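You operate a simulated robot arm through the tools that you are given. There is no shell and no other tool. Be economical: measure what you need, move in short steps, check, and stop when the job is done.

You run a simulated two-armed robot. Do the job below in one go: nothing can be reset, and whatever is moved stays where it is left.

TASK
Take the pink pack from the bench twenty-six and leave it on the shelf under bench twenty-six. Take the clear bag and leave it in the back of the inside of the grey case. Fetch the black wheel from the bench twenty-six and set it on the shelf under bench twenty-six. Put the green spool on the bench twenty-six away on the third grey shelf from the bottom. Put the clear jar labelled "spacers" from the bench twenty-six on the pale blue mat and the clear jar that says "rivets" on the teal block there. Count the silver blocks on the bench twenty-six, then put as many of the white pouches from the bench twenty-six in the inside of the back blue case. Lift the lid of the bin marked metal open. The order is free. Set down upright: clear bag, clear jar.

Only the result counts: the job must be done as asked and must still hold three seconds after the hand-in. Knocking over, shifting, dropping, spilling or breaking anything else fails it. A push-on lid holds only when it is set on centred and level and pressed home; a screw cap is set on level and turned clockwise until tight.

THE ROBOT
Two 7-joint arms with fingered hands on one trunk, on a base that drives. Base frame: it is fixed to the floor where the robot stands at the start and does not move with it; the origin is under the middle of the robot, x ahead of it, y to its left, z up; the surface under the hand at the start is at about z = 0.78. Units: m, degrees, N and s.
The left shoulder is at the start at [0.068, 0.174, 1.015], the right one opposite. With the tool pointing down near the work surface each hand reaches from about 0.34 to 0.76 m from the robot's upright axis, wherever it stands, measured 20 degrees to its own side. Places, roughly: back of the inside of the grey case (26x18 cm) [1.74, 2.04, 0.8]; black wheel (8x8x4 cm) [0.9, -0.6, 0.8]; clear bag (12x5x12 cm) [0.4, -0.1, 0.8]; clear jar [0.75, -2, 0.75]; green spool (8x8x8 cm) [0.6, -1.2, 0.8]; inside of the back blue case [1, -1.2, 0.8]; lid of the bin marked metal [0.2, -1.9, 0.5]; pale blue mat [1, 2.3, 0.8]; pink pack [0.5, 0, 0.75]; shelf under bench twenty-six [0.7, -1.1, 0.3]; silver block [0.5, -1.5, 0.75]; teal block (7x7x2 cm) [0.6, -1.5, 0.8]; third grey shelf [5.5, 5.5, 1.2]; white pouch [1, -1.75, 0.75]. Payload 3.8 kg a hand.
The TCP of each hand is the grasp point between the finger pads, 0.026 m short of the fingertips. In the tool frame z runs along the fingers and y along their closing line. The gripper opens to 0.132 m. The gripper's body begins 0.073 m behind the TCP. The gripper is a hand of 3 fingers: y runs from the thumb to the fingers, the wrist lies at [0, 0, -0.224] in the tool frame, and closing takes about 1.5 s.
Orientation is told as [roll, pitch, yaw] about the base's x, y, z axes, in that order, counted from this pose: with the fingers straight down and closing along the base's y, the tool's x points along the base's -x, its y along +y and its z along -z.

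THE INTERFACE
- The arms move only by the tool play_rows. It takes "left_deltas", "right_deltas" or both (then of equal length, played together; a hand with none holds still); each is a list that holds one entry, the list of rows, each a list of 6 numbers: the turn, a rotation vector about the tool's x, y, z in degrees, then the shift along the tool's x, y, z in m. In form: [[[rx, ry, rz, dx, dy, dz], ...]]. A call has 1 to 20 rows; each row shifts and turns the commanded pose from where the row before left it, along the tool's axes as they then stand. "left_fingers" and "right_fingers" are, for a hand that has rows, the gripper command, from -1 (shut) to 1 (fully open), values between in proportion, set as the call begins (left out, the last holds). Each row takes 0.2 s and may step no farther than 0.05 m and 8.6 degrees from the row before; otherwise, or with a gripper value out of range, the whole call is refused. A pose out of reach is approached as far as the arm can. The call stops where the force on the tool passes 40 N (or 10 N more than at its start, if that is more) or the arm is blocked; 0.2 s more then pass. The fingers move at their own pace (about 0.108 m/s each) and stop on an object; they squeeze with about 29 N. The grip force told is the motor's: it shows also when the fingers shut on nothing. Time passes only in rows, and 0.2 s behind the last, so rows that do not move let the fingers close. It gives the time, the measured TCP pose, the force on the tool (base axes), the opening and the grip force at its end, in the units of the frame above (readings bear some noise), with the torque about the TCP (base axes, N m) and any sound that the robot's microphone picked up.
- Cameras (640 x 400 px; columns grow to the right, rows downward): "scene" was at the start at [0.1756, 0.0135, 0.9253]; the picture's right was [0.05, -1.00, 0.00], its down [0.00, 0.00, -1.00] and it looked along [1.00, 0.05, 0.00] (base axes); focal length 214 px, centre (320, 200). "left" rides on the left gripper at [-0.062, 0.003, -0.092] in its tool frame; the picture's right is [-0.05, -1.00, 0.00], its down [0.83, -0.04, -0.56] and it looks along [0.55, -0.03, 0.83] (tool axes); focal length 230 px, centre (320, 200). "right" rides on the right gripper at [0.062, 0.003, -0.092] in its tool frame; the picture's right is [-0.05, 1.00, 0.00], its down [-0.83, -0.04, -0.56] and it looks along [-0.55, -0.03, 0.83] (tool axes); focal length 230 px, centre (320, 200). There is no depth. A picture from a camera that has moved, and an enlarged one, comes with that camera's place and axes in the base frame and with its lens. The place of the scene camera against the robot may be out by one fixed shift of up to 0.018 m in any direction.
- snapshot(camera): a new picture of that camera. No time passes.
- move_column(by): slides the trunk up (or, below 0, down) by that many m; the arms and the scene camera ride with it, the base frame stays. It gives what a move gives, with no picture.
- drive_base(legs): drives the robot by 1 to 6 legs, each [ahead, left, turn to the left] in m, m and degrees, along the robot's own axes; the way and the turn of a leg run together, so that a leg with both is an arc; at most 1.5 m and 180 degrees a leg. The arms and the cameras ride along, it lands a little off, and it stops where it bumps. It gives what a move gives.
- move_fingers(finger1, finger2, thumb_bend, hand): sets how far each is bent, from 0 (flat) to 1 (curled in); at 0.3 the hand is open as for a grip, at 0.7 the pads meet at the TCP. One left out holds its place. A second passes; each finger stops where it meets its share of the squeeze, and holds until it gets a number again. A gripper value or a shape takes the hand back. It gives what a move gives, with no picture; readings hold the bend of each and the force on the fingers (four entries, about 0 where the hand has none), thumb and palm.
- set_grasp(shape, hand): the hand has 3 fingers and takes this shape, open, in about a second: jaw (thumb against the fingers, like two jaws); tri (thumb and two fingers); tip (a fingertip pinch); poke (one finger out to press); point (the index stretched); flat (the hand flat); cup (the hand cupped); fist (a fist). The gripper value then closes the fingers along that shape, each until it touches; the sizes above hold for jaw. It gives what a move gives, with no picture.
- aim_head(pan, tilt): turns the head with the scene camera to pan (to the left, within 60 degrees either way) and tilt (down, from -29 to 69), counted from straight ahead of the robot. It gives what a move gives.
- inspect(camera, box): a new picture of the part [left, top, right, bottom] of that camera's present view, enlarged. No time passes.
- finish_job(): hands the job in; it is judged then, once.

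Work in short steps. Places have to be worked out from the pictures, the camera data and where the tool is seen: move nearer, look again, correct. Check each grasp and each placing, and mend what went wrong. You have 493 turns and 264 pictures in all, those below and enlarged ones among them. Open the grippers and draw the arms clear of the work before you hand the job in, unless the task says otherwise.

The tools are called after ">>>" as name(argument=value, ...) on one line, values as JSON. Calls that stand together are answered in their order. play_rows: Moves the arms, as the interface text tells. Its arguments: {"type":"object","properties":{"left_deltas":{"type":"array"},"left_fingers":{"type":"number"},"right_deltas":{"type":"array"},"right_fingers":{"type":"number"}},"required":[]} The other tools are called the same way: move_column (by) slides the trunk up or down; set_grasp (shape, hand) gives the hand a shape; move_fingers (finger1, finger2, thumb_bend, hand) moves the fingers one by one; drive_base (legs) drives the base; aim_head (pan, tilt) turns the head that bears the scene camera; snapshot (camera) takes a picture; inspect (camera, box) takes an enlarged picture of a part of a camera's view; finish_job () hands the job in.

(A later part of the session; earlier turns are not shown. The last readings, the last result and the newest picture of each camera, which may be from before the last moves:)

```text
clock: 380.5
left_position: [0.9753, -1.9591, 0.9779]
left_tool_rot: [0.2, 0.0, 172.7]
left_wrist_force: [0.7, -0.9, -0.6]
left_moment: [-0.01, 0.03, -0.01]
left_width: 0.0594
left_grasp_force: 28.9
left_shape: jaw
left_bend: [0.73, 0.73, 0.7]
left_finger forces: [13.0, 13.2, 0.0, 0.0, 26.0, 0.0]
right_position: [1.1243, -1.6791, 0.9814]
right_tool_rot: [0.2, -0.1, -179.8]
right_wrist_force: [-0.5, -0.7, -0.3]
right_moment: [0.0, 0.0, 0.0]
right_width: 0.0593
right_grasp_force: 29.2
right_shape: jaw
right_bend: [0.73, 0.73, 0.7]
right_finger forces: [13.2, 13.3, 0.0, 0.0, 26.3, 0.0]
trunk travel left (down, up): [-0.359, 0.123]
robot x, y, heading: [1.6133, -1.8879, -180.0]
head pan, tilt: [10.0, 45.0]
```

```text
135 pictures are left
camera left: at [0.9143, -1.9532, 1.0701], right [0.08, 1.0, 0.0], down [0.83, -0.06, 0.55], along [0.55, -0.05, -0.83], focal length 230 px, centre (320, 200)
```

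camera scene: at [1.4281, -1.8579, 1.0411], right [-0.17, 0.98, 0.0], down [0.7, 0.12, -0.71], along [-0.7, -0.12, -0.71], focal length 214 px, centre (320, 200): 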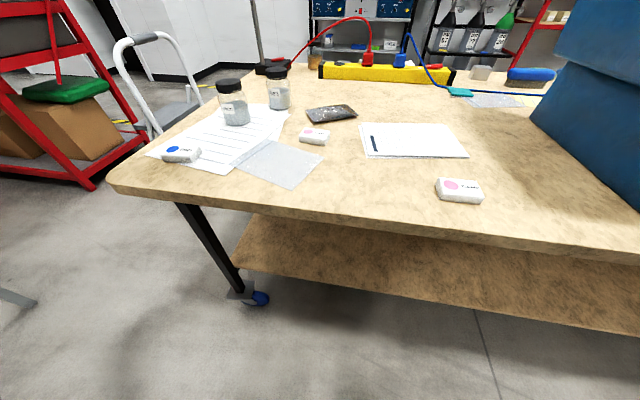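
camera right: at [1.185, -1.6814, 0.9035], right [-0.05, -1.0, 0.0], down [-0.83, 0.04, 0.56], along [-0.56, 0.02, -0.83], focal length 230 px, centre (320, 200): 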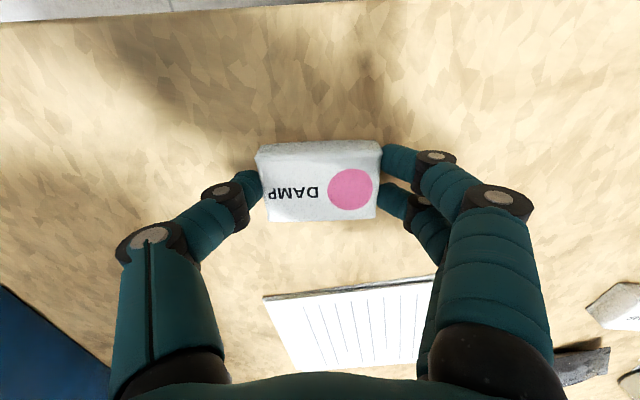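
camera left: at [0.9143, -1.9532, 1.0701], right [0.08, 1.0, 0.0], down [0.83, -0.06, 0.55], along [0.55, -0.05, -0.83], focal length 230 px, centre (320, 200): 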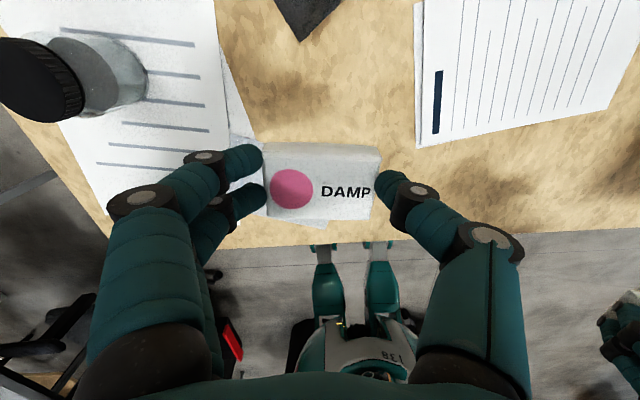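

Both pouches held. I raise the trunk, back away, spread the left hand, and move in front of the back blue case.

>>> move_column(by=0.12)

>>> drive_base(legs=[[-0.35, 0, 0], [0, -0.53, 0]])

>>> play_rows(left_deltas=[[[0, 0, 0, 0.03, 0.038, -0.01], [0, 0, 0, 0.03, 0.038, -0.01], [0, 0, 0, 0.03, 0.038, -0.01], [0, 0, 0, 0.03, 0.038, -0.01], [0, 0, 0, 0.03, 0.038, -0.01]]], right_deltas=[[[0, 0, 0, 0, 0, -0.03], [0, 0, 0, 0, 0, -0.03], [0, 0, 0, 0, 0, -0.03], [0, 0, 0, 0, 0, -0.03], [0, 0, 0, 0, 0, 0]]])

>>> aim_head(pan=-5, tilt=25)

>>> snapshot(camera="scene")

>>> snapshot(camera="right")

```text
clock: 382.0
left_position: [0.989, -1.9582, 1.1658]
left_tool_rot: [1.1, -6.4, 172.6]
left_wrist_force: [0.1, 1.1, -1.7]
left_moment: [0.01, -0.03, 0.0]
left_width: 0.0595
left_grasp_force: 29.0
left_shape: jaw
left_bend: [0.73, 0.73, 0.7]
left_finger forces: [13.1, 13.3, 0.1, 0.0, 26.3, 0.0]
right_position: [1.1583, -1.678, 1.2108]
right_tool_rot: [0.1, -13.5, -179.9]
right_wrist_force: [0.2, -0.1, -1.5]
right_moment: [0.0, -0.01, -0.03]
right_width: 0.0592
right_grasp_force: 28.9
right_shape: jaw
right_bend: [0.73, 0.73, 0.7]
right_finger forces: [13.1, 13.3, 0.1, 0.0, 26.3, 0.1]
trunk travel left (down, up): [-0.479, 0.003]
robot x, y, heading: [1.6105, -1.8851, -179.9]
head pan, tilt: [10.0, 45.0]
```

```text
clock: 389.1
left_position: [1.3416, -1.425, 1.1671]
left_tool_rot: [1.0, -6.6, 172.6]
left_wrist_force: [0.2, -0.1, -0.5]
left_moment: [0.02, -0.01, 0.02]
left_width: 0.0593
left_grasp_force: 28.7
left_shape: jaw
left_bend: [0.73, 0.73, 0.7]
left_finger forces: [13.0, 13.2, 0.0, 0.0, 26.2, 0.1]
right_position: [1.5105, -1.1454, 1.2108]
right_tool_rot: [0.1, -13.4, -179.8]
right_wrist_force: [-0.5, 0.5, -0.1]
right_moment: [0.01, 0.02, 0.01]
right_width: 0.0593
right_grasp_force: 28.7
right_shape: jaw
right_bend: [0.73, 0.73, 0.7]
right_finger forces: [13.1, 13.4, 0.0, 0.0, 26.3, 0.0]
trunk travel left (down, up): [-0.479, 0.003]
robot x, y, heading: [1.9616, -1.3544, -180.0]
head pan, tilt: [10.0, 45.0]
```

```text
clock: 390.3
left_position: [1.4691, -1.6334, 1.2052]
left_tool_rot: [1.1, -6.6, 172.7]
left_wrist_force: [-0.1, -0.1, -1.0]
left_moment: [0.0, -0.03, 0.0]
left_width: 0.059
left_grasp_force: 29.1
left_shape: jaw
left_bend: [0.73, 0.73, 0.7]
left_finger forces: [13.2, 13.3, 0.1, 0.0, 26.3, 0.0]
right_position: [1.548, -1.1071, 1.324]
right_tool_rot: [0.1, -13.5, -179.8]
right_wrist_force: [-0.3, 0.4, -0.8]
right_moment: [0.03, 0.0, -0.03]
right_width: 0.0592
right_grasp_force: 28.6
right_shape: jaw
right_bend: [0.73, 0.73, 0.7]
right_finger forces: [13.1, 13.3, 0.0, 0.1, 26.4, 0.0]
right hand out of reach, approached as far as the arm can: row 2, 3, 4
trunk travel left (down, up): [-0.479, 0.003]
robot x, y, heading: [1.9631, -1.3556, -180.1]
head pan, tilt: [10.0, 45.0]
```

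```text
clock: 391.1
left_position: [1.4707, -1.6336, 1.2046]
left_tool_rot: [1.0, -6.7, 172.6]
left_wrist_force: [-0.1, -0.3, -0.6]
left_moment: [0.02, -0.02, 0.01]
left_width: 0.0596
left_grasp_force: 29.1
left_shape: jaw
left_bend: [0.73, 0.73, 0.7]
left_finger forces: [13.2, 13.4, 0.0, 0.0, 26.3, 0.0]
right_position: [1.547, -1.106, 1.3236]
right_tool_rot: [0.2, -13.6, -179.9]
right_wrist_force: [0.0, 0.4, -0.4]
right_moment: [0.01, 0.03, 0.02]
right_width: 0.0593
right_grasp_force: 29.3
right_shape: jaw
right_bend: [0.73, 0.73, 0.7]
right_finger forces: [13.1, 13.4, 0.0, 0.0, 26.4, 0.0]
trunk travel left (down, up): [-0.479, 0.003]
robot x, y, heading: [1.9614, -1.3566, -179.9]
head pan, tilt: [-5.0, 25.0]
```

```text
134 pictures are left
camera scene: at [1.7601, -1.3387, 1.0743], right [0.09, 1.0, 0.0], down [0.42, -0.04, -0.91], along [-0.9, 0.08, -0.42], focal length 214 px, centre (320, 200)
```

scene: 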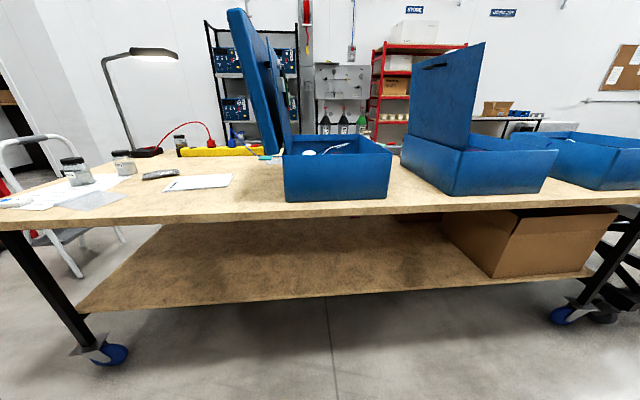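

```text
133 pictures are left
camera right: at [1.628, -1.1083, 1.3978], right [-0.05, -1.0, 0.02], down [-0.68, 0.04, 0.73], along [-0.73, 0.02, -0.68], focal length 230 px, centre (320, 200)
```

right: 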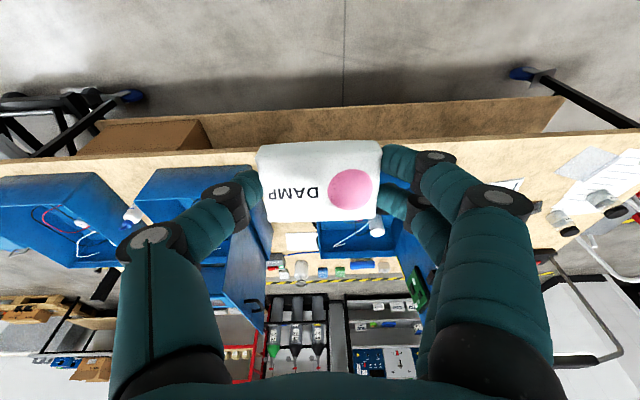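

The case spans y −1.40…−1.06, x up to 1.15, rim z≈0.94, lid standing on its −y side. I drive in 0.3 m and level the right hand above it.

>>> drive_base(legs=[[0.3, 0, 0]])

>>> play_rows(right_deltas=[[[0, 6.8, 0, 0, 0, 0.03], [0, 6.8, 0, 0, 0, 0.03], [0, 0, 0, -0.025, 0, 0.035], [0, 0, 0, -0.03, 0.01, 0.03], [0, 0, 0, -0.03, 0.01, 0.02]]])

>>> snapshot(camera="right")

```text
clock: 393.1
left_position: [1.1738, -1.6332, 1.204]
left_tool_rot: [1.0, -6.6, 172.6]
left_wrist_force: [0.4, 0.4, 0.1]
left_moment: [-0.01, 0.0, -0.01]
left_width: 0.0592
left_grasp_force: 28.6
left_shape: jaw
left_bend: [0.73, 0.73, 0.7]
left_finger forces: [13.1, 13.4, 0.0, 0.0, 26.3, 0.0]
right_position: [1.2508, -1.1054, 1.3251]
right_tool_rot: [0.2, -13.6, -179.8]
right_wrist_force: [-0.2, -0.5, 0.0]
right_moment: [-0.03, -0.04, 0.01]
right_width: 0.0594
right_grasp_force: 29.3
right_shape: jaw
right_bend: [0.73, 0.73, 0.7]
right_finger forces: [13.1, 13.3, 0.1, 0.0, 26.5, 0.1]
trunk travel left (down, up): [-0.479, 0.003]
robot x, y, heading: [1.6684, -1.3566, -180.1]
head pan, tilt: [-5.0, 25.0]
```

```text
clock: 394.3
left_position: [1.1737, -1.6336, 1.2038]
left_tool_rot: [0.9, -6.6, 172.6]
left_wrist_force: [-0.5, 0.1, -0.2]
left_moment: [-0.03, 0.03, 0.02]
left_width: 0.0596
left_grasp_force: 29.1
left_shape: jaw
left_bend: [0.73, 0.73, 0.7]
left_finger forces: [13.1, 13.3, 0.1, 0.1, 26.2, 0.1]
right_position: [1.2255, -1.084, 1.2196]
right_tool_rot: [0.1, 0.0, -179.8]
right_wrist_force: [0.2, -0.3, 0.0]
right_moment: [0.01, -0.03, 0.01]
right_width: 0.0593
right_grasp_force: 29.1
right_shape: jaw
right_bend: [0.73, 0.73, 0.7]
right_finger forces: [13.1, 13.4, 0.1, 0.1, 26.3, 0.0]
right hand out of reach, approached as far as the arm can: row 2, 3, 4, 5
trunk travel left (down, up): [-0.479, 0.003]
robot x, y, heading: [1.6678, -1.3571, -180.0]
head pan, tilt: [-5.0, 25.0]
```

```text
132 pictures are left
camera right: at [1.2872, -1.0861, 1.3097], right [-0.05, -1.0, 0.0], down [-0.83, 0.04, 0.55], along [-0.55, 0.02, -0.83], focal length 230 px, centre (320, 200)
```

right: 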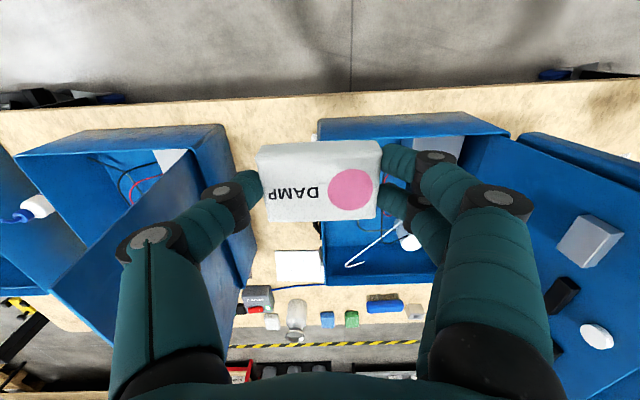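

I zoom into the case interior to find a free spot.

>>> inspect(camera="right", box=[300, 100, 520, 300])

>>> aim_head(pan=0, tilt=40)

>>> snapshot(camera="scene")

```text
2.00 times, centred on (410, 200) of right
camera zoom: at [1.2872, -1.0861, 1.3097], right [-0.05, -1.0, 0.0], down [-0.83, 0.04, 0.55], along [-0.55, 0.02, -0.83], focal length 460 px, centre (140, 200)
```

zoom: 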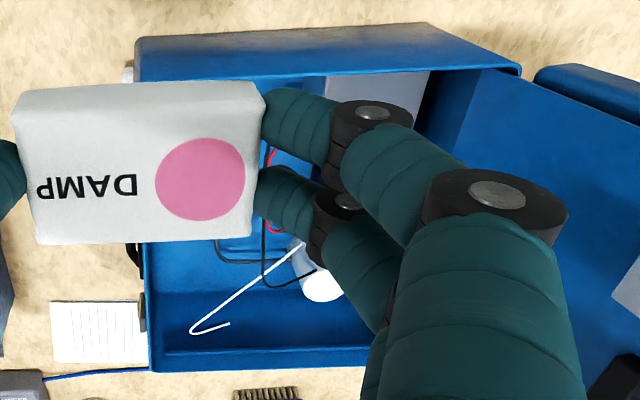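

```text
clock: 395.1
left_position: [1.1745, -1.6326, 1.2035]
left_tool_rot: [1.0, -6.6, 172.6]
left_wrist_force: [-0.5, 0.8, 0.1]
left_moment: [-0.01, -0.02, -0.03]
left_width: 0.0594
left_grasp_force: 28.9
left_shape: jaw
left_bend: [0.73, 0.73, 0.7]
left_finger forces: [13.2, 13.3, 0.0, 0.0, 26.3, 0.0]
right_position: [1.2272, -1.0835, 1.2194]
right_tool_rot: [0.3, 0.1, -179.8]
right_wrist_force: [0.2, -0.3, -0.7]
right_moment: [-0.03, 0.02, 0.0]
right_width: 0.0594
right_grasp_force: 29.4
right_shape: jaw
right_bend: [0.73, 0.73, 0.7]
right_finger forces: [13.1, 13.3, 0.0, 0.0, 26.3, 0.0]
trunk travel left (down, up): [-0.479, 0.003]
robot x, y, heading: [1.6681, -1.3561, -179.9]
head pan, tilt: [0.0, 40.0]
```

```text
130 pictures are left
camera scene: at [1.4707, -1.347, 1.0511], right [0.0, 1.0, 0.0], down [0.64, 0.0, -0.77], along [-0.77, 0.0, -0.64], focal length 214 px, centre (320, 200)
```

scene: 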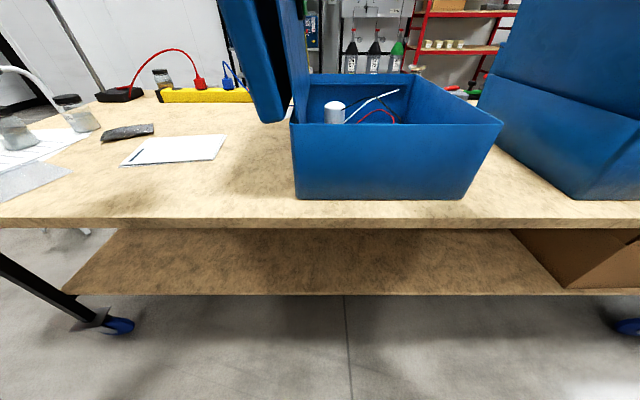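

The +y/back quadrant of the case floor is free. I shift the base left 6.5 cm, lower the trunk 0.1, and move the right hand over (1.03, −1.165).

>>> drive_base(legs=[[0, 0.07, 0]])

>>> move_column(by=-0.1)

>>> play_rows(right_deltas=[[[0, 0, 0, -0.04, 0.003, 0], [0, 0, 0, -0.04, 0.003, 0], [0, 0, 0, -0.04, 0.003, 0], [0, 0, 0, -0.04, 0.003, 0], [0, 0, 0, -0.037, 0.002, 0]]])

>>> snapshot(camera="right")

>>> snapshot(camera="scene")

```text
clock: 396.4
left_position: [1.1739, -1.7008, 1.2049]
left_tool_rot: [1.0, -6.6, 172.5]
left_wrist_force: [-0.6, 0.3, 0.3]
left_moment: [0.02, 0.05, 0.02]
left_width: 0.0596
left_grasp_force: 28.6
left_shape: jaw
left_bend: [0.73, 0.73, 0.7]
left_finger forces: [13.0, 13.2, 0.0, 0.0, 26.3, 0.0]
right_position: [1.2271, -1.152, 1.2177]
right_tool_rot: [0.1, 0.1, -179.9]
right_wrist_force: [0.2, 1.0, -0.4]
right_moment: [0.01, 0.01, 0.01]
right_width: 0.0592
right_grasp_force: 28.9
right_shape: jaw
right_bend: [0.73, 0.73, 0.7]
right_finger forces: [13.0, 13.3, 0.1, 0.0, 26.3, 0.0]
trunk travel left (down, up): [-0.479, 0.003]
robot x, y, heading: [1.6646, -1.4256, 179.8]
head pan, tilt: [0.0, 40.0]
```

```text
clock: 397.7
left_position: [1.1756, -1.701, 1.104]
left_tool_rot: [1.0, -6.8, 172.5]
left_wrist_force: [-0.8, -0.4, -0.2]
left_moment: [0.02, -0.02, 0.0]
left_width: 0.0592
left_grasp_force: 28.6
left_shape: jaw
left_bend: [0.73, 0.73, 0.7]
left_finger forces: [13.1, 13.3, 0.1, 0.0, 26.2, 0.0]
right_position: [1.2265, -1.1522, 1.1193]
right_tool_rot: [0.2, 0.0, -180.0]
right_wrist_force: [0.3, 0.0, 0.3]
right_moment: [-0.03, 0.02, 0.0]
right_width: 0.0593
right_grasp_force: 29.2
right_shape: jaw
right_bend: [0.73, 0.73, 0.7]
right_finger forces: [13.0, 13.3, 0.1, 0.1, 26.2, 0.0]
trunk travel left (down, up): [-0.379, 0.103]
robot x, y, heading: [1.6682, -1.4244, 179.9]
head pan, tilt: [0.0, 40.0]
```

```text
clock: 398.9
left_position: [1.1735, -1.7011, 1.1051]
left_tool_rot: [1.0, -6.6, 172.6]
left_wrist_force: [-0.4, 0.2, -0.5]
left_moment: [-0.03, 0.03, 0.0]
left_width: 0.0594
left_grasp_force: 28.9
left_shape: jaw
left_bend: [0.73, 0.73, 0.7]
left_finger forces: [13.1, 13.2, 0.1, 0.0, 26.3, 0.0]
right_position: [1.1231, -1.1173, 1.1079]
right_tool_rot: [0.3, 0.0, -179.9]
right_wrist_force: [-0.2, 0.0, -0.8]
right_moment: [-0.01, 0.01, 0.01]
right_width: 0.0591
right_grasp_force: 28.8
right_shape: jaw
right_bend: [0.73, 0.73, 0.7]
right_finger forces: [13.2, 13.3, 0.1, 0.1, 26.2, 0.1]
right hand out of reach, approached as far as the arm can: row 3, 4, 5
trunk travel left (down, up): [-0.379, 0.103]
robot x, y, heading: [1.6644, -1.4228, 179.8]
head pan, tilt: [0.0, 40.0]
```

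```text
129 pictures are left
camera right: at [1.1847, -1.1186, 1.1988], right [-0.05, -1.0, 0.0], down [-0.83, 0.04, 0.55], along [-0.55, 0.03, -0.83], focal length 230 px, centre (320, 200)
```

right: 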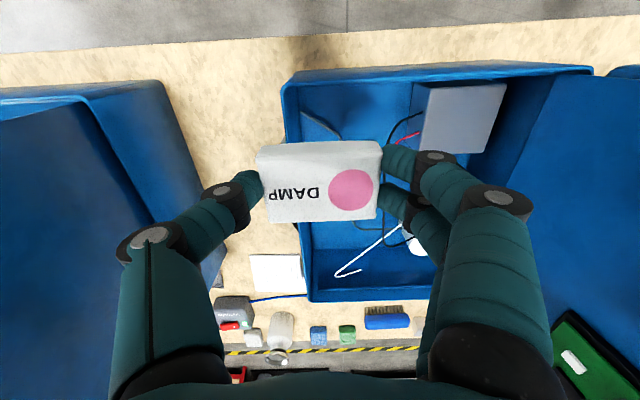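

```text
128 pictures are left
camera scene: at [1.4834, -1.4159, 0.9185], right [0.0, 1.0, 0.0], down [0.64, 0.0, -0.77], along [-0.77, 0.0, -0.64], focal length 214 px, centre (320, 200)
```

scene: 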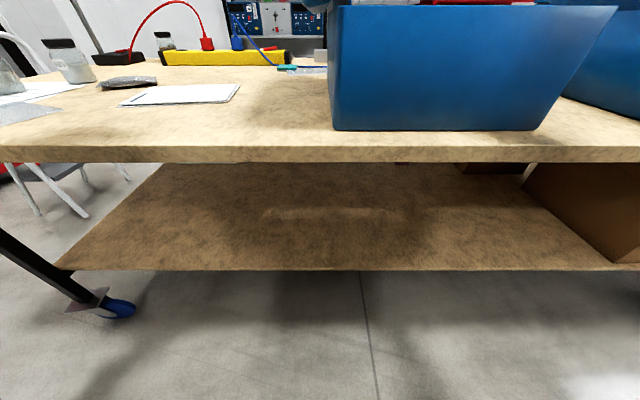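

The right arm's lateral range is limited in this posture, so I use the base: forward 9 cm, left 5 cm, then look.

>>> drive_base(legs=[[0.09, 0.05, 0]])

>>> snapshot(camera="right")

```text
clock: 400.1
left_position: [1.0834, -1.7511, 1.1049]
left_tool_rot: [0.9, -6.6, 172.5]
left_wrist_force: [0.1, -0.5, -0.9]
left_moment: [0.04, 0.01, -0.02]
left_width: 0.059
left_grasp_force: 28.9
left_shape: jaw
left_bend: [0.73, 0.73, 0.7]
left_finger forces: [13.1, 13.4, 0.0, 0.0, 26.3, 0.0]
right_position: [1.0328, -1.1669, 1.1073]
right_tool_rot: [0.2, 0.1, -179.9]
right_wrist_force: [-0.2, -0.2, -1.3]
right_moment: [0.02, -0.03, 0.04]
right_width: 0.0593
right_grasp_force: 28.4
right_shape: jaw
right_bend: [0.73, 0.73, 0.7]
right_finger forces: [13.1, 13.3, 0.0, 0.0, 26.3, 0.1]
trunk travel left (down, up): [-0.379, 0.103]
robot x, y, heading: [1.5759, -1.4737, -180.0]
head pan, tilt: [0.0, 40.0]
```

```text
127 pictures are left
camera right: at [1.0942, -1.1689, 1.1988], right [-0.05, -1.0, 0.0], down [-0.83, 0.04, 0.55], along [-0.55, 0.03, -0.83], focal length 230 px, centre (320, 200)
```

right: 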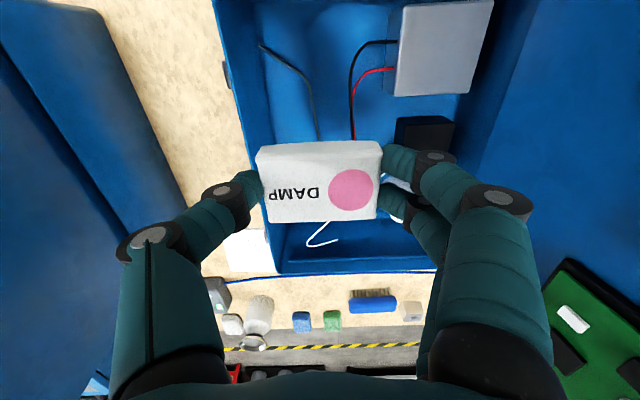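

The hand is over the free area at (1.03, −1.167). I raise the left hand and lower everything with the trunk to put the pouch down inside.

>>> play_rows(left_deltas=[[[0, 0, 0, 0, 0.01, -0.035], [0, 0, 0, 0, 0.01, -0.035], [0, 0, 0, 0, 0.01, -0.035]]])

>>> move_column(by=-0.2)

>>> snapshot(camera="right")

```text
clock: 400.9
left_position: [1.0926, -1.7797, 1.2102]
left_tool_rot: [1.0, -6.6, 172.5]
left_wrist_force: [0.3, 0.8, -0.8]
left_moment: [0.01, 0.01, 0.0]
left_width: 0.0593
left_grasp_force: 29.2
left_shape: jaw
left_bend: [0.73, 0.73, 0.7]
left_finger forces: [13.1, 13.3, 0.0, 0.1, 26.2, 0.0]
right_position: [1.0339, -1.1659, 1.1085]
right_tool_rot: [0.3, 0.1, -180.0]
right_wrist_force: [-0.3, 0.2, -0.5]
right_moment: [-0.05, 0.0, -0.02]
right_width: 0.0588
right_grasp_force: 29.6
right_shape: jaw
right_bend: [0.73, 0.73, 0.7]
right_finger forces: [13.0, 13.3, 0.0, 0.0, 26.3, 0.0]
trunk travel left (down, up): [-0.379, 0.103]
robot x, y, heading: [1.5712, -1.4746, -180.0]
head pan, tilt: [0.0, 40.0]
```

```text
clock: 403.1
left_position: [1.0674, -1.7808, 0.9794]
left_tool_rot: [0.5, -2.6, 172.6]
left_wrist_force: [0.3, 0.5, -1.0]
left_moment: [0.02, -0.02, 0.03]
left_width: 0.059
left_grasp_force: 28.4
left_shape: jaw
left_bend: [0.73, 0.73, 0.7]
left_finger forces: [13.1, 13.2, 0.1, 0.1, 26.3, 0.0]
right_position: [1.034, -1.1664, 0.9081]
right_tool_rot: [0.2, 0.0, -179.8]
right_wrist_force: [-0.1, 0.6, 0.1]
right_moment: [-0.02, 0.0, 0.0]
right_width: 0.0586
right_grasp_force: 28.7
right_shape: jaw
right_bend: [0.73, 0.73, 0.7]
right_finger forces: [12.9, 13.2, 0.1, 0.0, 26.2, 0.0]
trunk travel left (down, up): [-0.179, 0.303]
robot x, y, heading: [1.576, -1.4744, -180.1]
head pan, tilt: [0.0, 40.0]
```

```text
126 pictures are left
camera right: at [1.0949, -1.1687, 0.9993], right [-0.05, -1.0, 0.0], down [-0.83, 0.04, 0.55], along [-0.55, 0.02, -0.83], focal length 230 px, centre (320, 200)
```

right: 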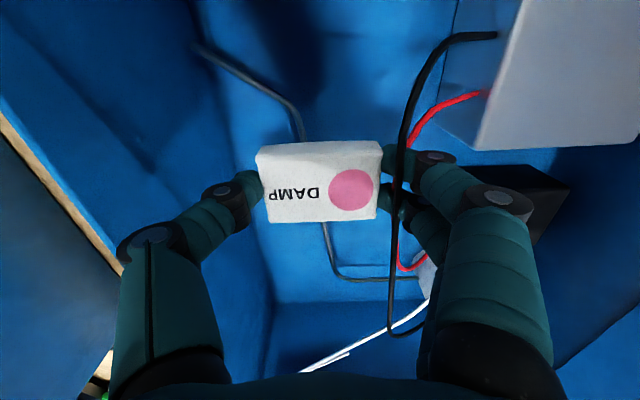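

Between the cables there's room. I lower 7 cm more.

>>> move_column(by=-0.07)

>>> snapshot(camera="right")

```text
clock: 404.1
left_position: [1.0415, -1.7801, 0.8722]
left_tool_rot: [-0.1, 1.2, 172.5]
left_wrist_force: [0.6, 0.7, 0.1]
left_moment: [0.0, 0.06, -0.03]
left_width: 0.059
left_grasp_force: 28.8
left_shape: jaw
left_bend: [0.73, 0.73, 0.7]
left_finger forces: [12.9, 13.3, 0.0, 0.0, 26.3, 0.1]
right_position: [1.0342, -1.1658, 0.8381]
right_tool_rot: [0.2, 0.0, -179.9]
right_wrist_force: [0.0, -0.2, 0.0]
right_moment: [-0.02, 0.02, 0.0]
right_width: 0.0587
right_grasp_force: 28.7
right_shape: jaw
right_bend: [0.73, 0.73, 0.7]
right_finger forces: [13.0, 13.2, 0.0, 0.0, 26.1, 0.0]
trunk travel left (down, up): [-0.109, 0.373]
robot x, y, heading: [1.5769, -1.4712, -180.1]
head pan, tilt: [0.0, 40.0]
```

```text
125 pictures are left
camera right: at [1.0951, -1.1687, 0.9294], right [-0.05, -1.0, 0.0], down [-0.83, 0.04, 0.56], along [-0.55, 0.02, -0.83], focal length 230 px, centre (320, 200)
```

right: 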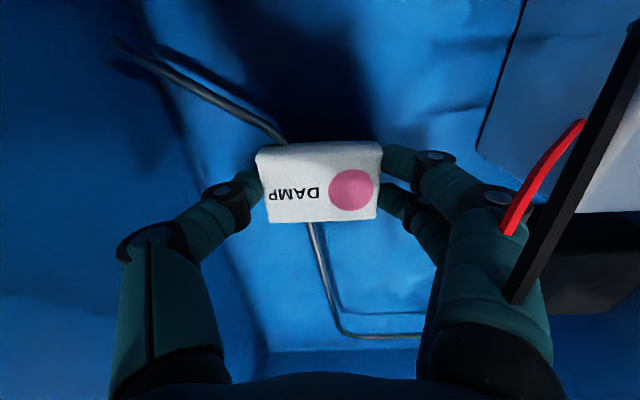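

Almost at the floor; lower 2 cm more and release partially.

>>> move_column(by=-0.02)

>>> play_rows(right_deltas=[[[0, 0, 0, 0, 0, 0], [0, 0, 0, 0, 0, 0], [0, 0, 0, 0, 0, 0]]], right_fingers=0.25)

>>> snapshot(camera="right")

```text
clock: 404.8
left_position: [1.035, -1.7801, 0.8427]
left_tool_rot: [-0.3, 1.9, 172.6]
left_wrist_force: [-1.2, -0.7, -0.3]
left_moment: [0.02, 0.0, -0.01]
left_width: 0.0594
left_grasp_force: 29.3
left_shape: jaw
left_bend: [0.73, 0.73, 0.7]
left_finger forces: [13.0, 13.3, 0.0, 0.0, 26.2, 0.0]
right_position: [1.0335, -1.1671, 0.8183]
right_tool_rot: [0.2, 0.1, -179.9]
right_wrist_force: [-0.8, 0.1, 0.1]
right_moment: [0.02, -0.01, 0.02]
right_width: 0.0592
right_grasp_force: 28.6
right_shape: jaw
right_bend: [0.73, 0.73, 0.7]
right_finger forces: [13.2, 13.7, 0.0, 0.0, 27.1, 0.0]
trunk travel left (down, up): [-0.089, 0.393]
robot x, y, heading: [1.5767, -1.4753, -180.3]
head pan, tilt: [0.0, 40.0]
```

```text
clock: 405.6
left_position: [1.0364, -1.781, 0.8426]
left_tool_rot: [-0.3, 2.0, 172.6]
left_wrist_force: [-0.2, -1.2, -0.6]
left_moment: [0.0, 0.0, -0.01]
left_width: 0.0595
left_grasp_force: 29.2
left_shape: jaw
left_bend: [0.73, 0.73, 0.7]
left_finger forces: [13.0, 13.2, 0.0, 0.0, 26.3, 0.0]
right_position: [1.0333, -1.1673, 0.817]
right_tool_rot: [0.2, 0.1, -179.9]
right_wrist_force: [0.2, 1.1, 0.6]
right_moment: [-0.01, -0.02, -0.01]
right_width: 0.0825
right_grasp_force: 0.0
right_shape: jaw
right_bend: [0.71, 0.71, 0.69]
right_finger forces: [0.0, 0.1, 0.0, 0.0, 0.1, 0.1]
trunk travel left (down, up): [-0.089, 0.393]
robot x, y, heading: [1.5763, -1.4761, -179.9]
head pan, tilt: [0.0, 40.0]
```

```text
124 pictures are left
camera right: at [1.0945, -1.1687, 0.9088], right [-0.05, -1.0, 0.0], down [-0.83, 0.04, 0.55], along [-0.55, 0.02, -0.83], focal length 230 px, centre (320, 200)
```

right: 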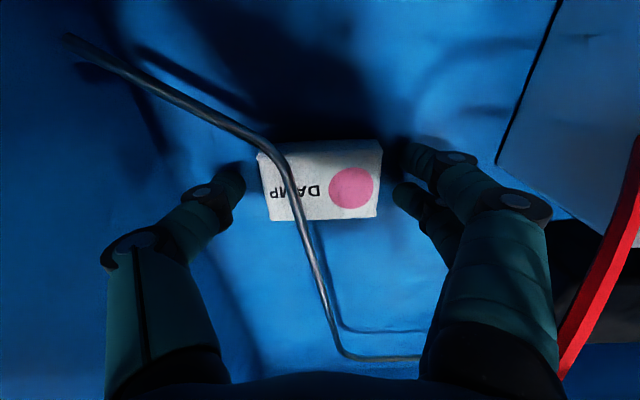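

Pouch 1 lies inside. While here, I set pouch 2 (left hand) back on clear bench at about (1.13, −1.70), where the right hand can take it.

>>> play_rows(left_deltas=[[[0, 0, 0, 0.028, -0.0305, -0.005], [0, 0, 0, 0.028, -0.0305, 0], [0, 0, 0, 0.028, -0.0305, 0]]])

>>> snapshot(camera="left")

```text
clock: 406.4
left_position: [1.1305, -1.6979, 0.8482]
left_tool_rot: [-0.2, 2.0, 172.6]
left_wrist_force: [0.6, 0.6, 0.7]
left_moment: [-0.01, -0.02, 0.04]
left_width: 0.0591
left_grasp_force: 29.1
left_shape: jaw
left_bend: [0.73, 0.73, 0.7]
left_finger forces: [13.1, 13.1, 0.0, 0.2, 26.3, 0.0]
left hand out of reach, approached as far as the arm can: row 1
right_position: [1.0314, -1.1667, 0.8183]
right_tool_rot: [0.2, 0.1, -179.9]
right_wrist_force: [1.0, -0.2, 0.8]
right_moment: [0.03, 0.01, -0.01]
right_width: 0.0816
right_grasp_force: 0.1
right_shape: jaw
right_bend: [0.71, 0.71, 0.69]
right_finger forces: [0.0, 0.1, 0.0, 0.0, 0.0, 0.1]
trunk travel left (down, up): [-0.089, 0.393]
robot x, y, heading: [1.5734, -1.4761, -179.9]
head pan, tilt: [0.0, 40.0]
```

```text
123 pictures are left
camera left: at [1.0661, -1.6938, 0.9375], right [0.08, 1.0, 0.0], down [0.81, -0.06, 0.58], along [0.58, -0.04, -0.81], focal length 230 px, centre (320, 200)
```

left: 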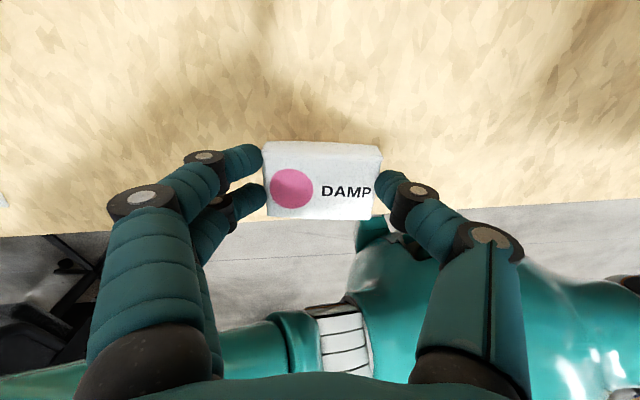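

Clear bench beneath. Lower 2.9 cm and release.

>>> play_rows(left_deltas=[[[0, 0, 0, 0, 0, 0.02], [0, 0, 0, 0, 0, 0.01]]])

>>> play_rows(left_deltas=[[[0, 0, 0, 0, 0, 0], [0, 0, 0, 0, 0, 0], [0, 0, 0, 0, 0, 0], [0, 0, 0, 0, 0, 0], [0, 0, 0, 0, 0, -0.03], [0, 0, 0, 0, 0, -0.03]]], left_fingers=1)

>>> move_column(by=0.3)

>>> snapshot(camera="right")

>>> snapshot(camera="left")

```text
clock: 407.0
left_position: [1.1303, -1.6989, 0.8176]
left_tool_rot: [-0.3, 1.8, 172.6]
left_wrist_force: [-0.2, 0.3, -0.5]
left_moment: [-0.03, 0.0, 0.0]
left_width: 0.0593
left_grasp_force: 29.0
left_shape: jaw
left_bend: [0.73, 0.73, 0.7]
left_finger forces: [13.0, 13.2, 0.0, 0.0, 26.3, 0.1]
right_position: [1.0334, -1.1671, 0.8176]
right_tool_rot: [0.3, 0.1, -179.9]
right_wrist_force: [0.7, -0.1, -0.1]
right_moment: [-0.03, 0.0, 0.0]
right_width: 0.0822
right_grasp_force: 0.1
right_shape: jaw
right_bend: [0.71, 0.71, 0.69]
right_finger forces: [0.1, 0.0, 0.0, 0.1, 0.1, 0.1]
trunk travel left (down, up): [-0.089, 0.393]
robot x, y, heading: [1.5796, -1.4742, -180.0]
head pan, tilt: [0.0, 40.0]
```

```text
clock: 408.4
left_position: [1.1277, -1.6914, 0.8622]
left_tool_rot: [-0.5, 1.9, 172.6]
left_wrist_force: [0.0, -0.1, -0.4]
left_moment: [-0.02, 0.03, 0.02]
left_width: 0.1318
left_grasp_force: 0.1
left_shape: jaw
left_bend: [0.3, 0.3, 0.3]
left_finger forces: [0.1, 0.1, 0.0, 0.0, 0.0, 0.0]
left hand out of reach, approached as far as the arm can: row 6
right_position: [1.0327, -1.1673, 0.8175]
right_tool_rot: [0.2, 0.0, -179.9]
right_wrist_force: [-0.9, 0.7, -0.1]
right_moment: [0.01, 0.0, 0.01]
right_width: 0.0822
right_grasp_force: 0.0
right_shape: jaw
right_bend: [0.71, 0.71, 0.69]
right_finger forces: [0.1, 0.1, 0.0, 0.1, 0.1, 0.0]
trunk travel left (down, up): [-0.089, 0.393]
robot x, y, heading: [1.5783, -1.476, -179.8]
head pan, tilt: [0.0, 40.0]
```

```text
clock: 411.4
left_position: [1.1275, -1.6924, 1.163]
left_tool_rot: [-0.3, 1.9, 172.6]
left_wrist_force: [0.3, -0.3, -0.5]
left_moment: [-0.01, -0.02, 0.03]
left_width: 0.132
left_grasp_force: 0.0
left_shape: jaw
left_bend: [0.3, 0.3, 0.3]
left_finger forces: [0.1, 0.1, 0.0, 0.0, 0.0, 0.1]
right_position: [1.0355, -1.166, 1.1253]
right_tool_rot: [0.2, -0.8, -180.1]
right_wrist_force: [0.3, 0.7, 0.8]
right_moment: [0.02, 0.0, -0.03]
right_width: 0.0822
right_grasp_force: 0.0
right_shape: jaw
right_bend: [0.71, 0.71, 0.69]
right_finger forces: [0.0, 0.0, 0.0, 0.1, 0.0, 0.0]
trunk travel left (down, up): [-0.389, 0.093]
robot x, y, heading: [1.5754, -1.4795, -180.2]
head pan, tilt: [0.0, 40.0]
```

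```text
122 pictures are left
camera right: at [1.0985, -1.1683, 1.2155], right [-0.05, -1.0, 0.0], down [-0.82, 0.04, 0.57], along [-0.57, 0.03, -0.82], focal length 230 px, centre (320, 200)
```

right: 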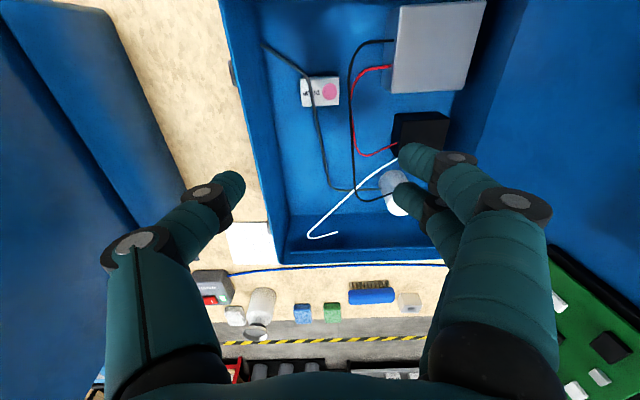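

```text
121 pictures are left
camera left: at [1.0626, -1.6869, 1.2513], right [0.08, 1.0, 0.0], down [0.81, -0.07, 0.58], along [0.58, -0.04, -0.81], focal length 230 px, centre (320, 200)
```

left: 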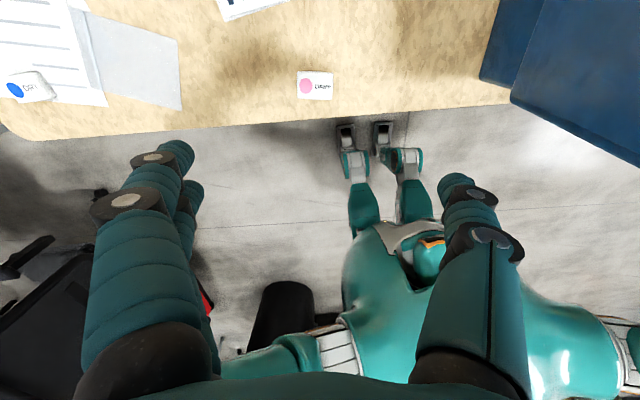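

Pouch 1 is in the case; pouch 2 lies on the bench. I back out past the lid and reposition so the right hand is over pouch 2 with the same arm posture.

>>> drive_base(legs=[[-0.27, 0, 0], [0, 0.53, 0], [0.17, 0, 0]])

>>> snapshot(camera="right")

```text
clock: 419.1
left_position: [1.2285, -2.2242, 1.1617]
left_tool_rot: [-0.4, 2.0, 172.9]
left_wrist_force: [-1.2, 0.1, -0.1]
left_moment: [0.01, -0.02, -0.01]
left_width: 0.132
left_grasp_force: 0.1
left_shape: jaw
left_bend: [0.3, 0.3, 0.3]
left_finger forces: [0.1, 0.0, 0.0, 0.1, 0.0, 0.0]
right_position: [1.1344, -1.6985, 1.1256]
right_tool_rot: [0.2, -0.8, -179.6]
right_wrist_force: [-0.2, 0.0, -0.9]
right_moment: [-0.02, -0.02, 0.03]
right_width: 0.0822
right_grasp_force: 0.1
right_shape: jaw
right_bend: [0.71, 0.71, 0.69]
right_finger forces: [0.0, 0.0, 0.1, 0.0, 0.0, 0.0]
trunk travel left (down, up): [-0.389, 0.093]
robot x, y, heading: [1.6747, -2.0035, -179.7]
head pan, tilt: [0.0, 40.0]
```

```text
120 pictures are left
camera right: at [1.197, -1.7011, 1.2157], right [-0.04, -1.0, 0.0], down [-0.82, 0.04, 0.57], along [-0.57, 0.02, -0.82], focal length 230 px, centre (320, 200)
```

right: 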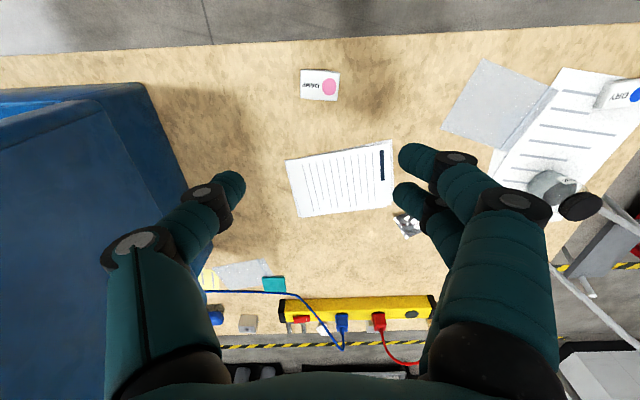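

Hand is right over pouch 2. I open, and lower with the trunk.

>>> play_rows(right_deltas=[[[0, 0, 0, 0, 0, 0], [0, 0, 0, 0, 0, 0], [0, 0, 0, 0, 0, 0]]], right_fingers=1)

>>> move_column(by=-0.25)

>>> snapshot(camera="right")

```text
clock: 419.9
left_position: [1.2296, -2.2239, 1.1632]
left_tool_rot: [-0.3, 1.8, 173.0]
left_wrist_force: [-0.1, -0.7, 0.0]
left_moment: [0.05, -0.02, -0.01]
left_width: 0.1321
left_grasp_force: 0.0
left_shape: jaw
left_bend: [0.3, 0.3, 0.3]
left_finger forces: [0.0, 0.0, 0.1, 0.0, 0.0, 0.1]
right_position: [1.135, -1.6995, 1.1263]
right_tool_rot: [0.2, -0.7, -179.6]
right_wrist_force: [0.0, 0.1, -0.8]
right_moment: [0.02, -0.02, -0.03]
right_width: 0.1319
right_grasp_force: 0.0
right_shape: jaw
right_bend: [0.3, 0.3, 0.3]
right_finger forces: [0.0, 0.0, 0.1, 0.1, 0.0, 0.0]
trunk travel left (down, up): [-0.389, 0.093]
robot x, y, heading: [1.6787, -2.0044, -179.6]
head pan, tilt: [0.0, 40.0]
```

```text
clock: 422.5
left_position: [1.2295, -2.2246, 0.911]
left_tool_rot: [-0.4, 1.9, 173.0]
left_wrist_force: [0.5, 0.0, 0.1]
left_moment: [0.02, 0.01, -0.01]
left_width: 0.1321
left_grasp_force: 0.0
left_shape: jaw
left_bend: [0.3, 0.3, 0.3]
left_finger forces: [0.0, 0.0, 0.0, 0.0, 0.0, 0.0]
right_position: [1.1366, -1.6999, 0.8748]
right_tool_rot: [0.2, -0.8, -179.5]
right_wrist_force: [0.5, 0.3, 0.3]
right_moment: [-0.03, -0.03, 0.02]
right_width: 0.132
right_grasp_force: 0.1
right_shape: jaw
right_bend: [0.3, 0.3, 0.3]
right_finger forces: [0.1, 0.0, 0.0, 0.0, 0.1, 0.0]
trunk travel left (down, up): [-0.139, 0.343]
robot x, y, heading: [1.6799, -2.0062, -179.3]
head pan, tilt: [0.0, 40.0]
```

```text
119 pictures are left
camera right: at [1.1979, -1.7012, 0.9663], right [-0.04, -1.0, 0.0], down [-0.82, 0.04, 0.57], along [-0.57, 0.02, -0.82], focal length 230 px, centre (320, 200)
```

right: 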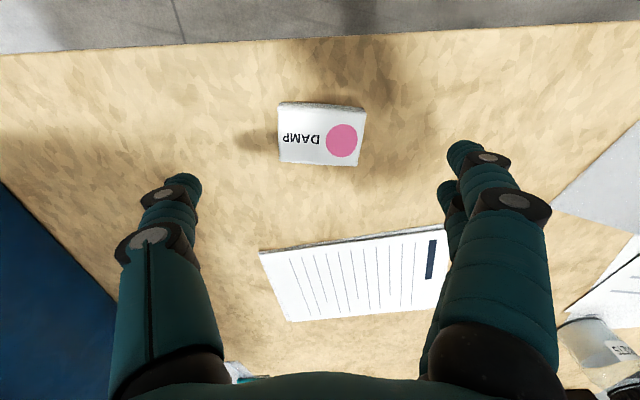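

Well aligned. Lower the rest, close, lift.

>>> move_column(by=-0.06)

>>> play_rows(right_deltas=[[[0, 0, 0, 0, 0, 0], [0, 0, 0, 0, 0, 0], [0, 0, 0, 0, 0, 0], [0, 0, 0, 0, 0, 0], [0, 0, 0, 0, 0, 0], [0, 0, 0, 0, 0, 0], [0, 0, 0, 0, 0, 0]]], right_fingers=-1)

>>> move_column(by=0.31)

>>> snapshot(camera="right")

```text
clock: 423.5
left_position: [1.2287, -2.2243, 0.8512]
left_tool_rot: [-0.5, 1.8, 172.8]
left_wrist_force: [0.0, -0.2, 0.0]
left_moment: [0.0, -0.05, 0.01]
left_width: 0.132
left_grasp_force: 0.0
left_shape: jaw
left_bend: [0.3, 0.3, 0.3]
left_finger forces: [0.1, 0.0, 0.1, 0.0, 0.1, 0.0]
right_position: [1.1359, -1.6994, 0.8153]
right_tool_rot: [0.3, -0.9, -179.5]
right_wrist_force: [-0.1, 0.0, 0.2]
right_moment: [0.0, -0.01, 0.0]
right_width: 0.1319
right_grasp_force: 0.0
right_shape: jaw
right_bend: [0.3, 0.3, 0.3]
right_finger forces: [0.0, 0.0, 0.1, 0.1, 0.0, 0.0]
trunk travel left (down, up): [-0.079, 0.403]
robot x, y, heading: [1.6804, -2.003, -179.3]
head pan, tilt: [0.0, 40.0]
```

```text
clock: 425.1
left_position: [1.229, -2.2235, 0.8498]
left_tool_rot: [-0.5, 1.9, 172.9]
left_wrist_force: [0.8, -0.2, 0.5]
left_moment: [0.0, 0.02, 0.0]
left_width: 0.1317
left_grasp_force: 0.1
left_shape: jaw
left_bend: [0.3, 0.3, 0.3]
left_finger forces: [0.1, 0.0, 0.0, 0.0, 0.0, 0.1]
right_position: [1.1349, -1.6996, 0.8154]
right_tool_rot: [0.3, -0.8, -179.6]
right_wrist_force: [0.5, -0.6, 1.1]
right_moment: [0.0, -0.02, 0.0]
right_width: 0.0602
right_grasp_force: 28.9
right_shape: jaw
right_bend: [0.73, 0.73, 0.7]
right_finger forces: [12.9, 13.4, 0.0, 0.1, 26.1, 0.1]
trunk travel left (down, up): [-0.079, 0.403]
robot x, y, heading: [1.6783, -2.0041, -179.5]
head pan, tilt: [0.0, 40.0]
```

```text
clock: 428.2
left_position: [1.228, -2.2225, 1.1595]
left_tool_rot: [-0.4, 2.0, 172.9]
left_wrist_force: [0.5, -0.6, -0.6]
left_moment: [0.03, 0.0, 0.0]
left_width: 0.132
left_grasp_force: 0.0
left_shape: jaw
left_bend: [0.3, 0.3, 0.3]
left_finger forces: [0.0, 0.0, 0.1, 0.0, 0.0, 0.0]
right_position: [1.1336, -1.6995, 1.1242]
right_tool_rot: [0.2, -0.7, -179.6]
right_wrist_force: [-0.4, 0.3, -1.0]
right_moment: [0.01, 0.0, -0.05]
right_width: 0.06
right_grasp_force: 29.2
right_shape: jaw
right_bend: [0.73, 0.73, 0.7]
right_finger forces: [13.0, 13.1, 0.0, 0.1, 26.1, 0.0]
trunk travel left (down, up): [-0.389, 0.093]
robot x, y, heading: [1.6765, -2.0044, -179.9]
head pan, tilt: [0.0, 40.0]
```

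```text
118 pictures are left
camera right: at [1.1973, -1.7009, 1.2153], right [-0.04, -1.0, 0.01], down [-0.82, 0.04, 0.57], along [-0.57, 0.02, -0.82], focal length 230 px, centre (320, 200)
```

right: 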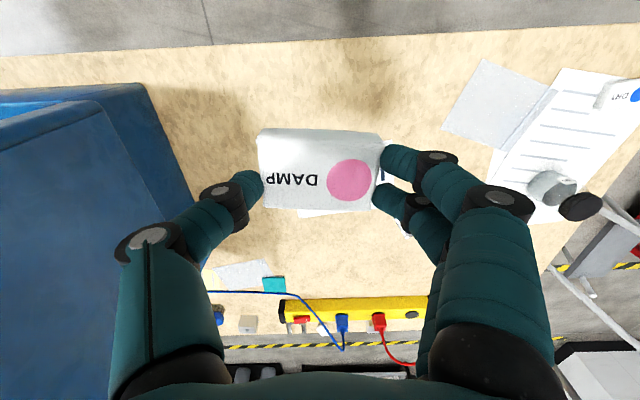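

Now carry it: back out, strafe right, go in so that the hand is over (0.965, −1.167) in the case.

>>> drive_base(legs=[[-0.27, 0, 0], [0, -0.53, 0], [0.435, 0, 0]])

>>> snapshot(camera="right")

```text
clock: 437.1
left_position: [1.0589, -1.6885, 1.1617]
left_tool_rot: [-0.5, 1.9, 172.6]
left_wrist_force: [-1.1, -0.2, 0.7]
left_moment: [0.0, -0.04, 0.03]
left_width: 0.1318
left_grasp_force: 0.1
left_shape: jaw
left_bend: [0.3, 0.3, 0.3]
left_finger forces: [0.0, 0.0, 0.1, 0.0, 0.1, 0.0]
right_position: [0.967, -1.1624, 1.126]
right_tool_rot: [0.3, -0.9, -180.0]
right_wrist_force: [-0.2, -0.5, 0.8]
right_moment: [0.0, 0.02, -0.01]
right_width: 0.0599
right_grasp_force: 28.9
right_shape: jaw
right_bend: [0.73, 0.73, 0.7]
right_finger forces: [12.8, 13.3, 0.0, 0.0, 26.2, 0.0]
trunk travel left (down, up): [-0.389, 0.093]
robot x, y, heading: [1.5101, -1.4711, 180.0]
head pan, tilt: [0.0, 40.0]
```

```text
117 pictures are left
camera right: at [1.0309, -1.1658, 1.2157], right [-0.05, -1.0, 0.01], down [-0.82, 0.04, 0.57], along [-0.57, 0.02, -0.82], focal length 230 px, centre (320, 200)
```

right: 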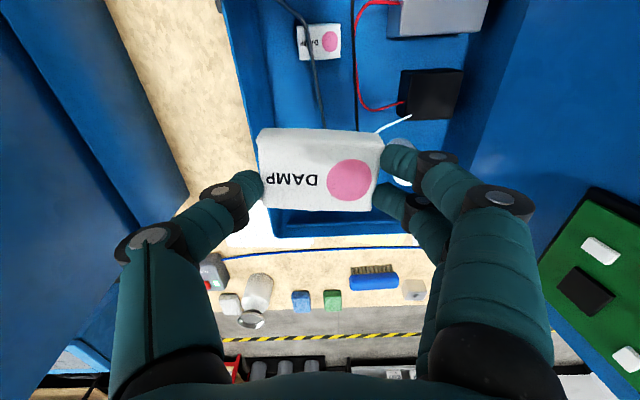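

Aligned over the case. I lower with the trunk.

>>> move_column(by=-0.25)

>>> snapshot(camera="right")

```text
clock: 439.7
left_position: [1.0578, -1.6881, 0.9111]
left_tool_rot: [-0.5, 1.9, 172.6]
left_wrist_force: [0.3, -0.3, -0.3]
left_moment: [-0.01, -0.02, 0.01]
left_width: 0.1318
left_grasp_force: 0.0
left_shape: jaw
left_bend: [0.3, 0.3, 0.3]
left_finger forces: [0.0, 0.0, 0.0, 0.0, 0.0, 0.0]
right_position: [0.9694, -1.1635, 0.8771]
right_tool_rot: [0.2, -0.9, -179.8]
right_wrist_force: [0.4, -0.1, -1.1]
right_moment: [-0.01, 0.01, -0.01]
right_width: 0.0596
right_grasp_force: 28.6
right_shape: jaw
right_bend: [0.73, 0.73, 0.7]
right_finger forces: [12.9, 13.2, 0.1, 0.0, 26.1, 0.0]
trunk travel left (down, up): [-0.139, 0.343]
robot x, y, heading: [1.5077, -1.4716, 179.9]
head pan, tilt: [0.0, 40.0]
```

```text
116 pictures are left
camera right: at [1.0316, -1.166, 0.9664], right [-0.05, -1.0, 0.0], down [-0.82, 0.04, 0.57], along [-0.57, 0.03, -0.82], focal length 230 px, centre (320, 200)
```

right: 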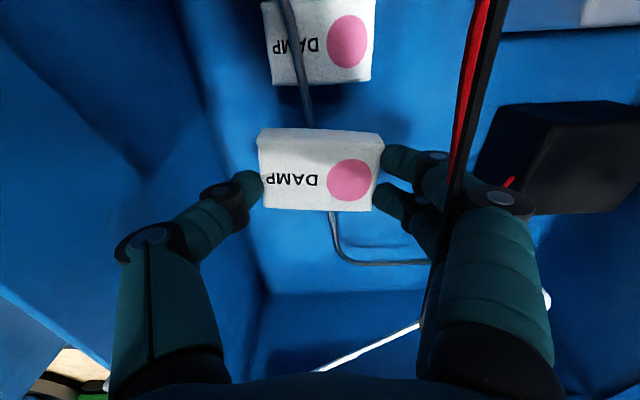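

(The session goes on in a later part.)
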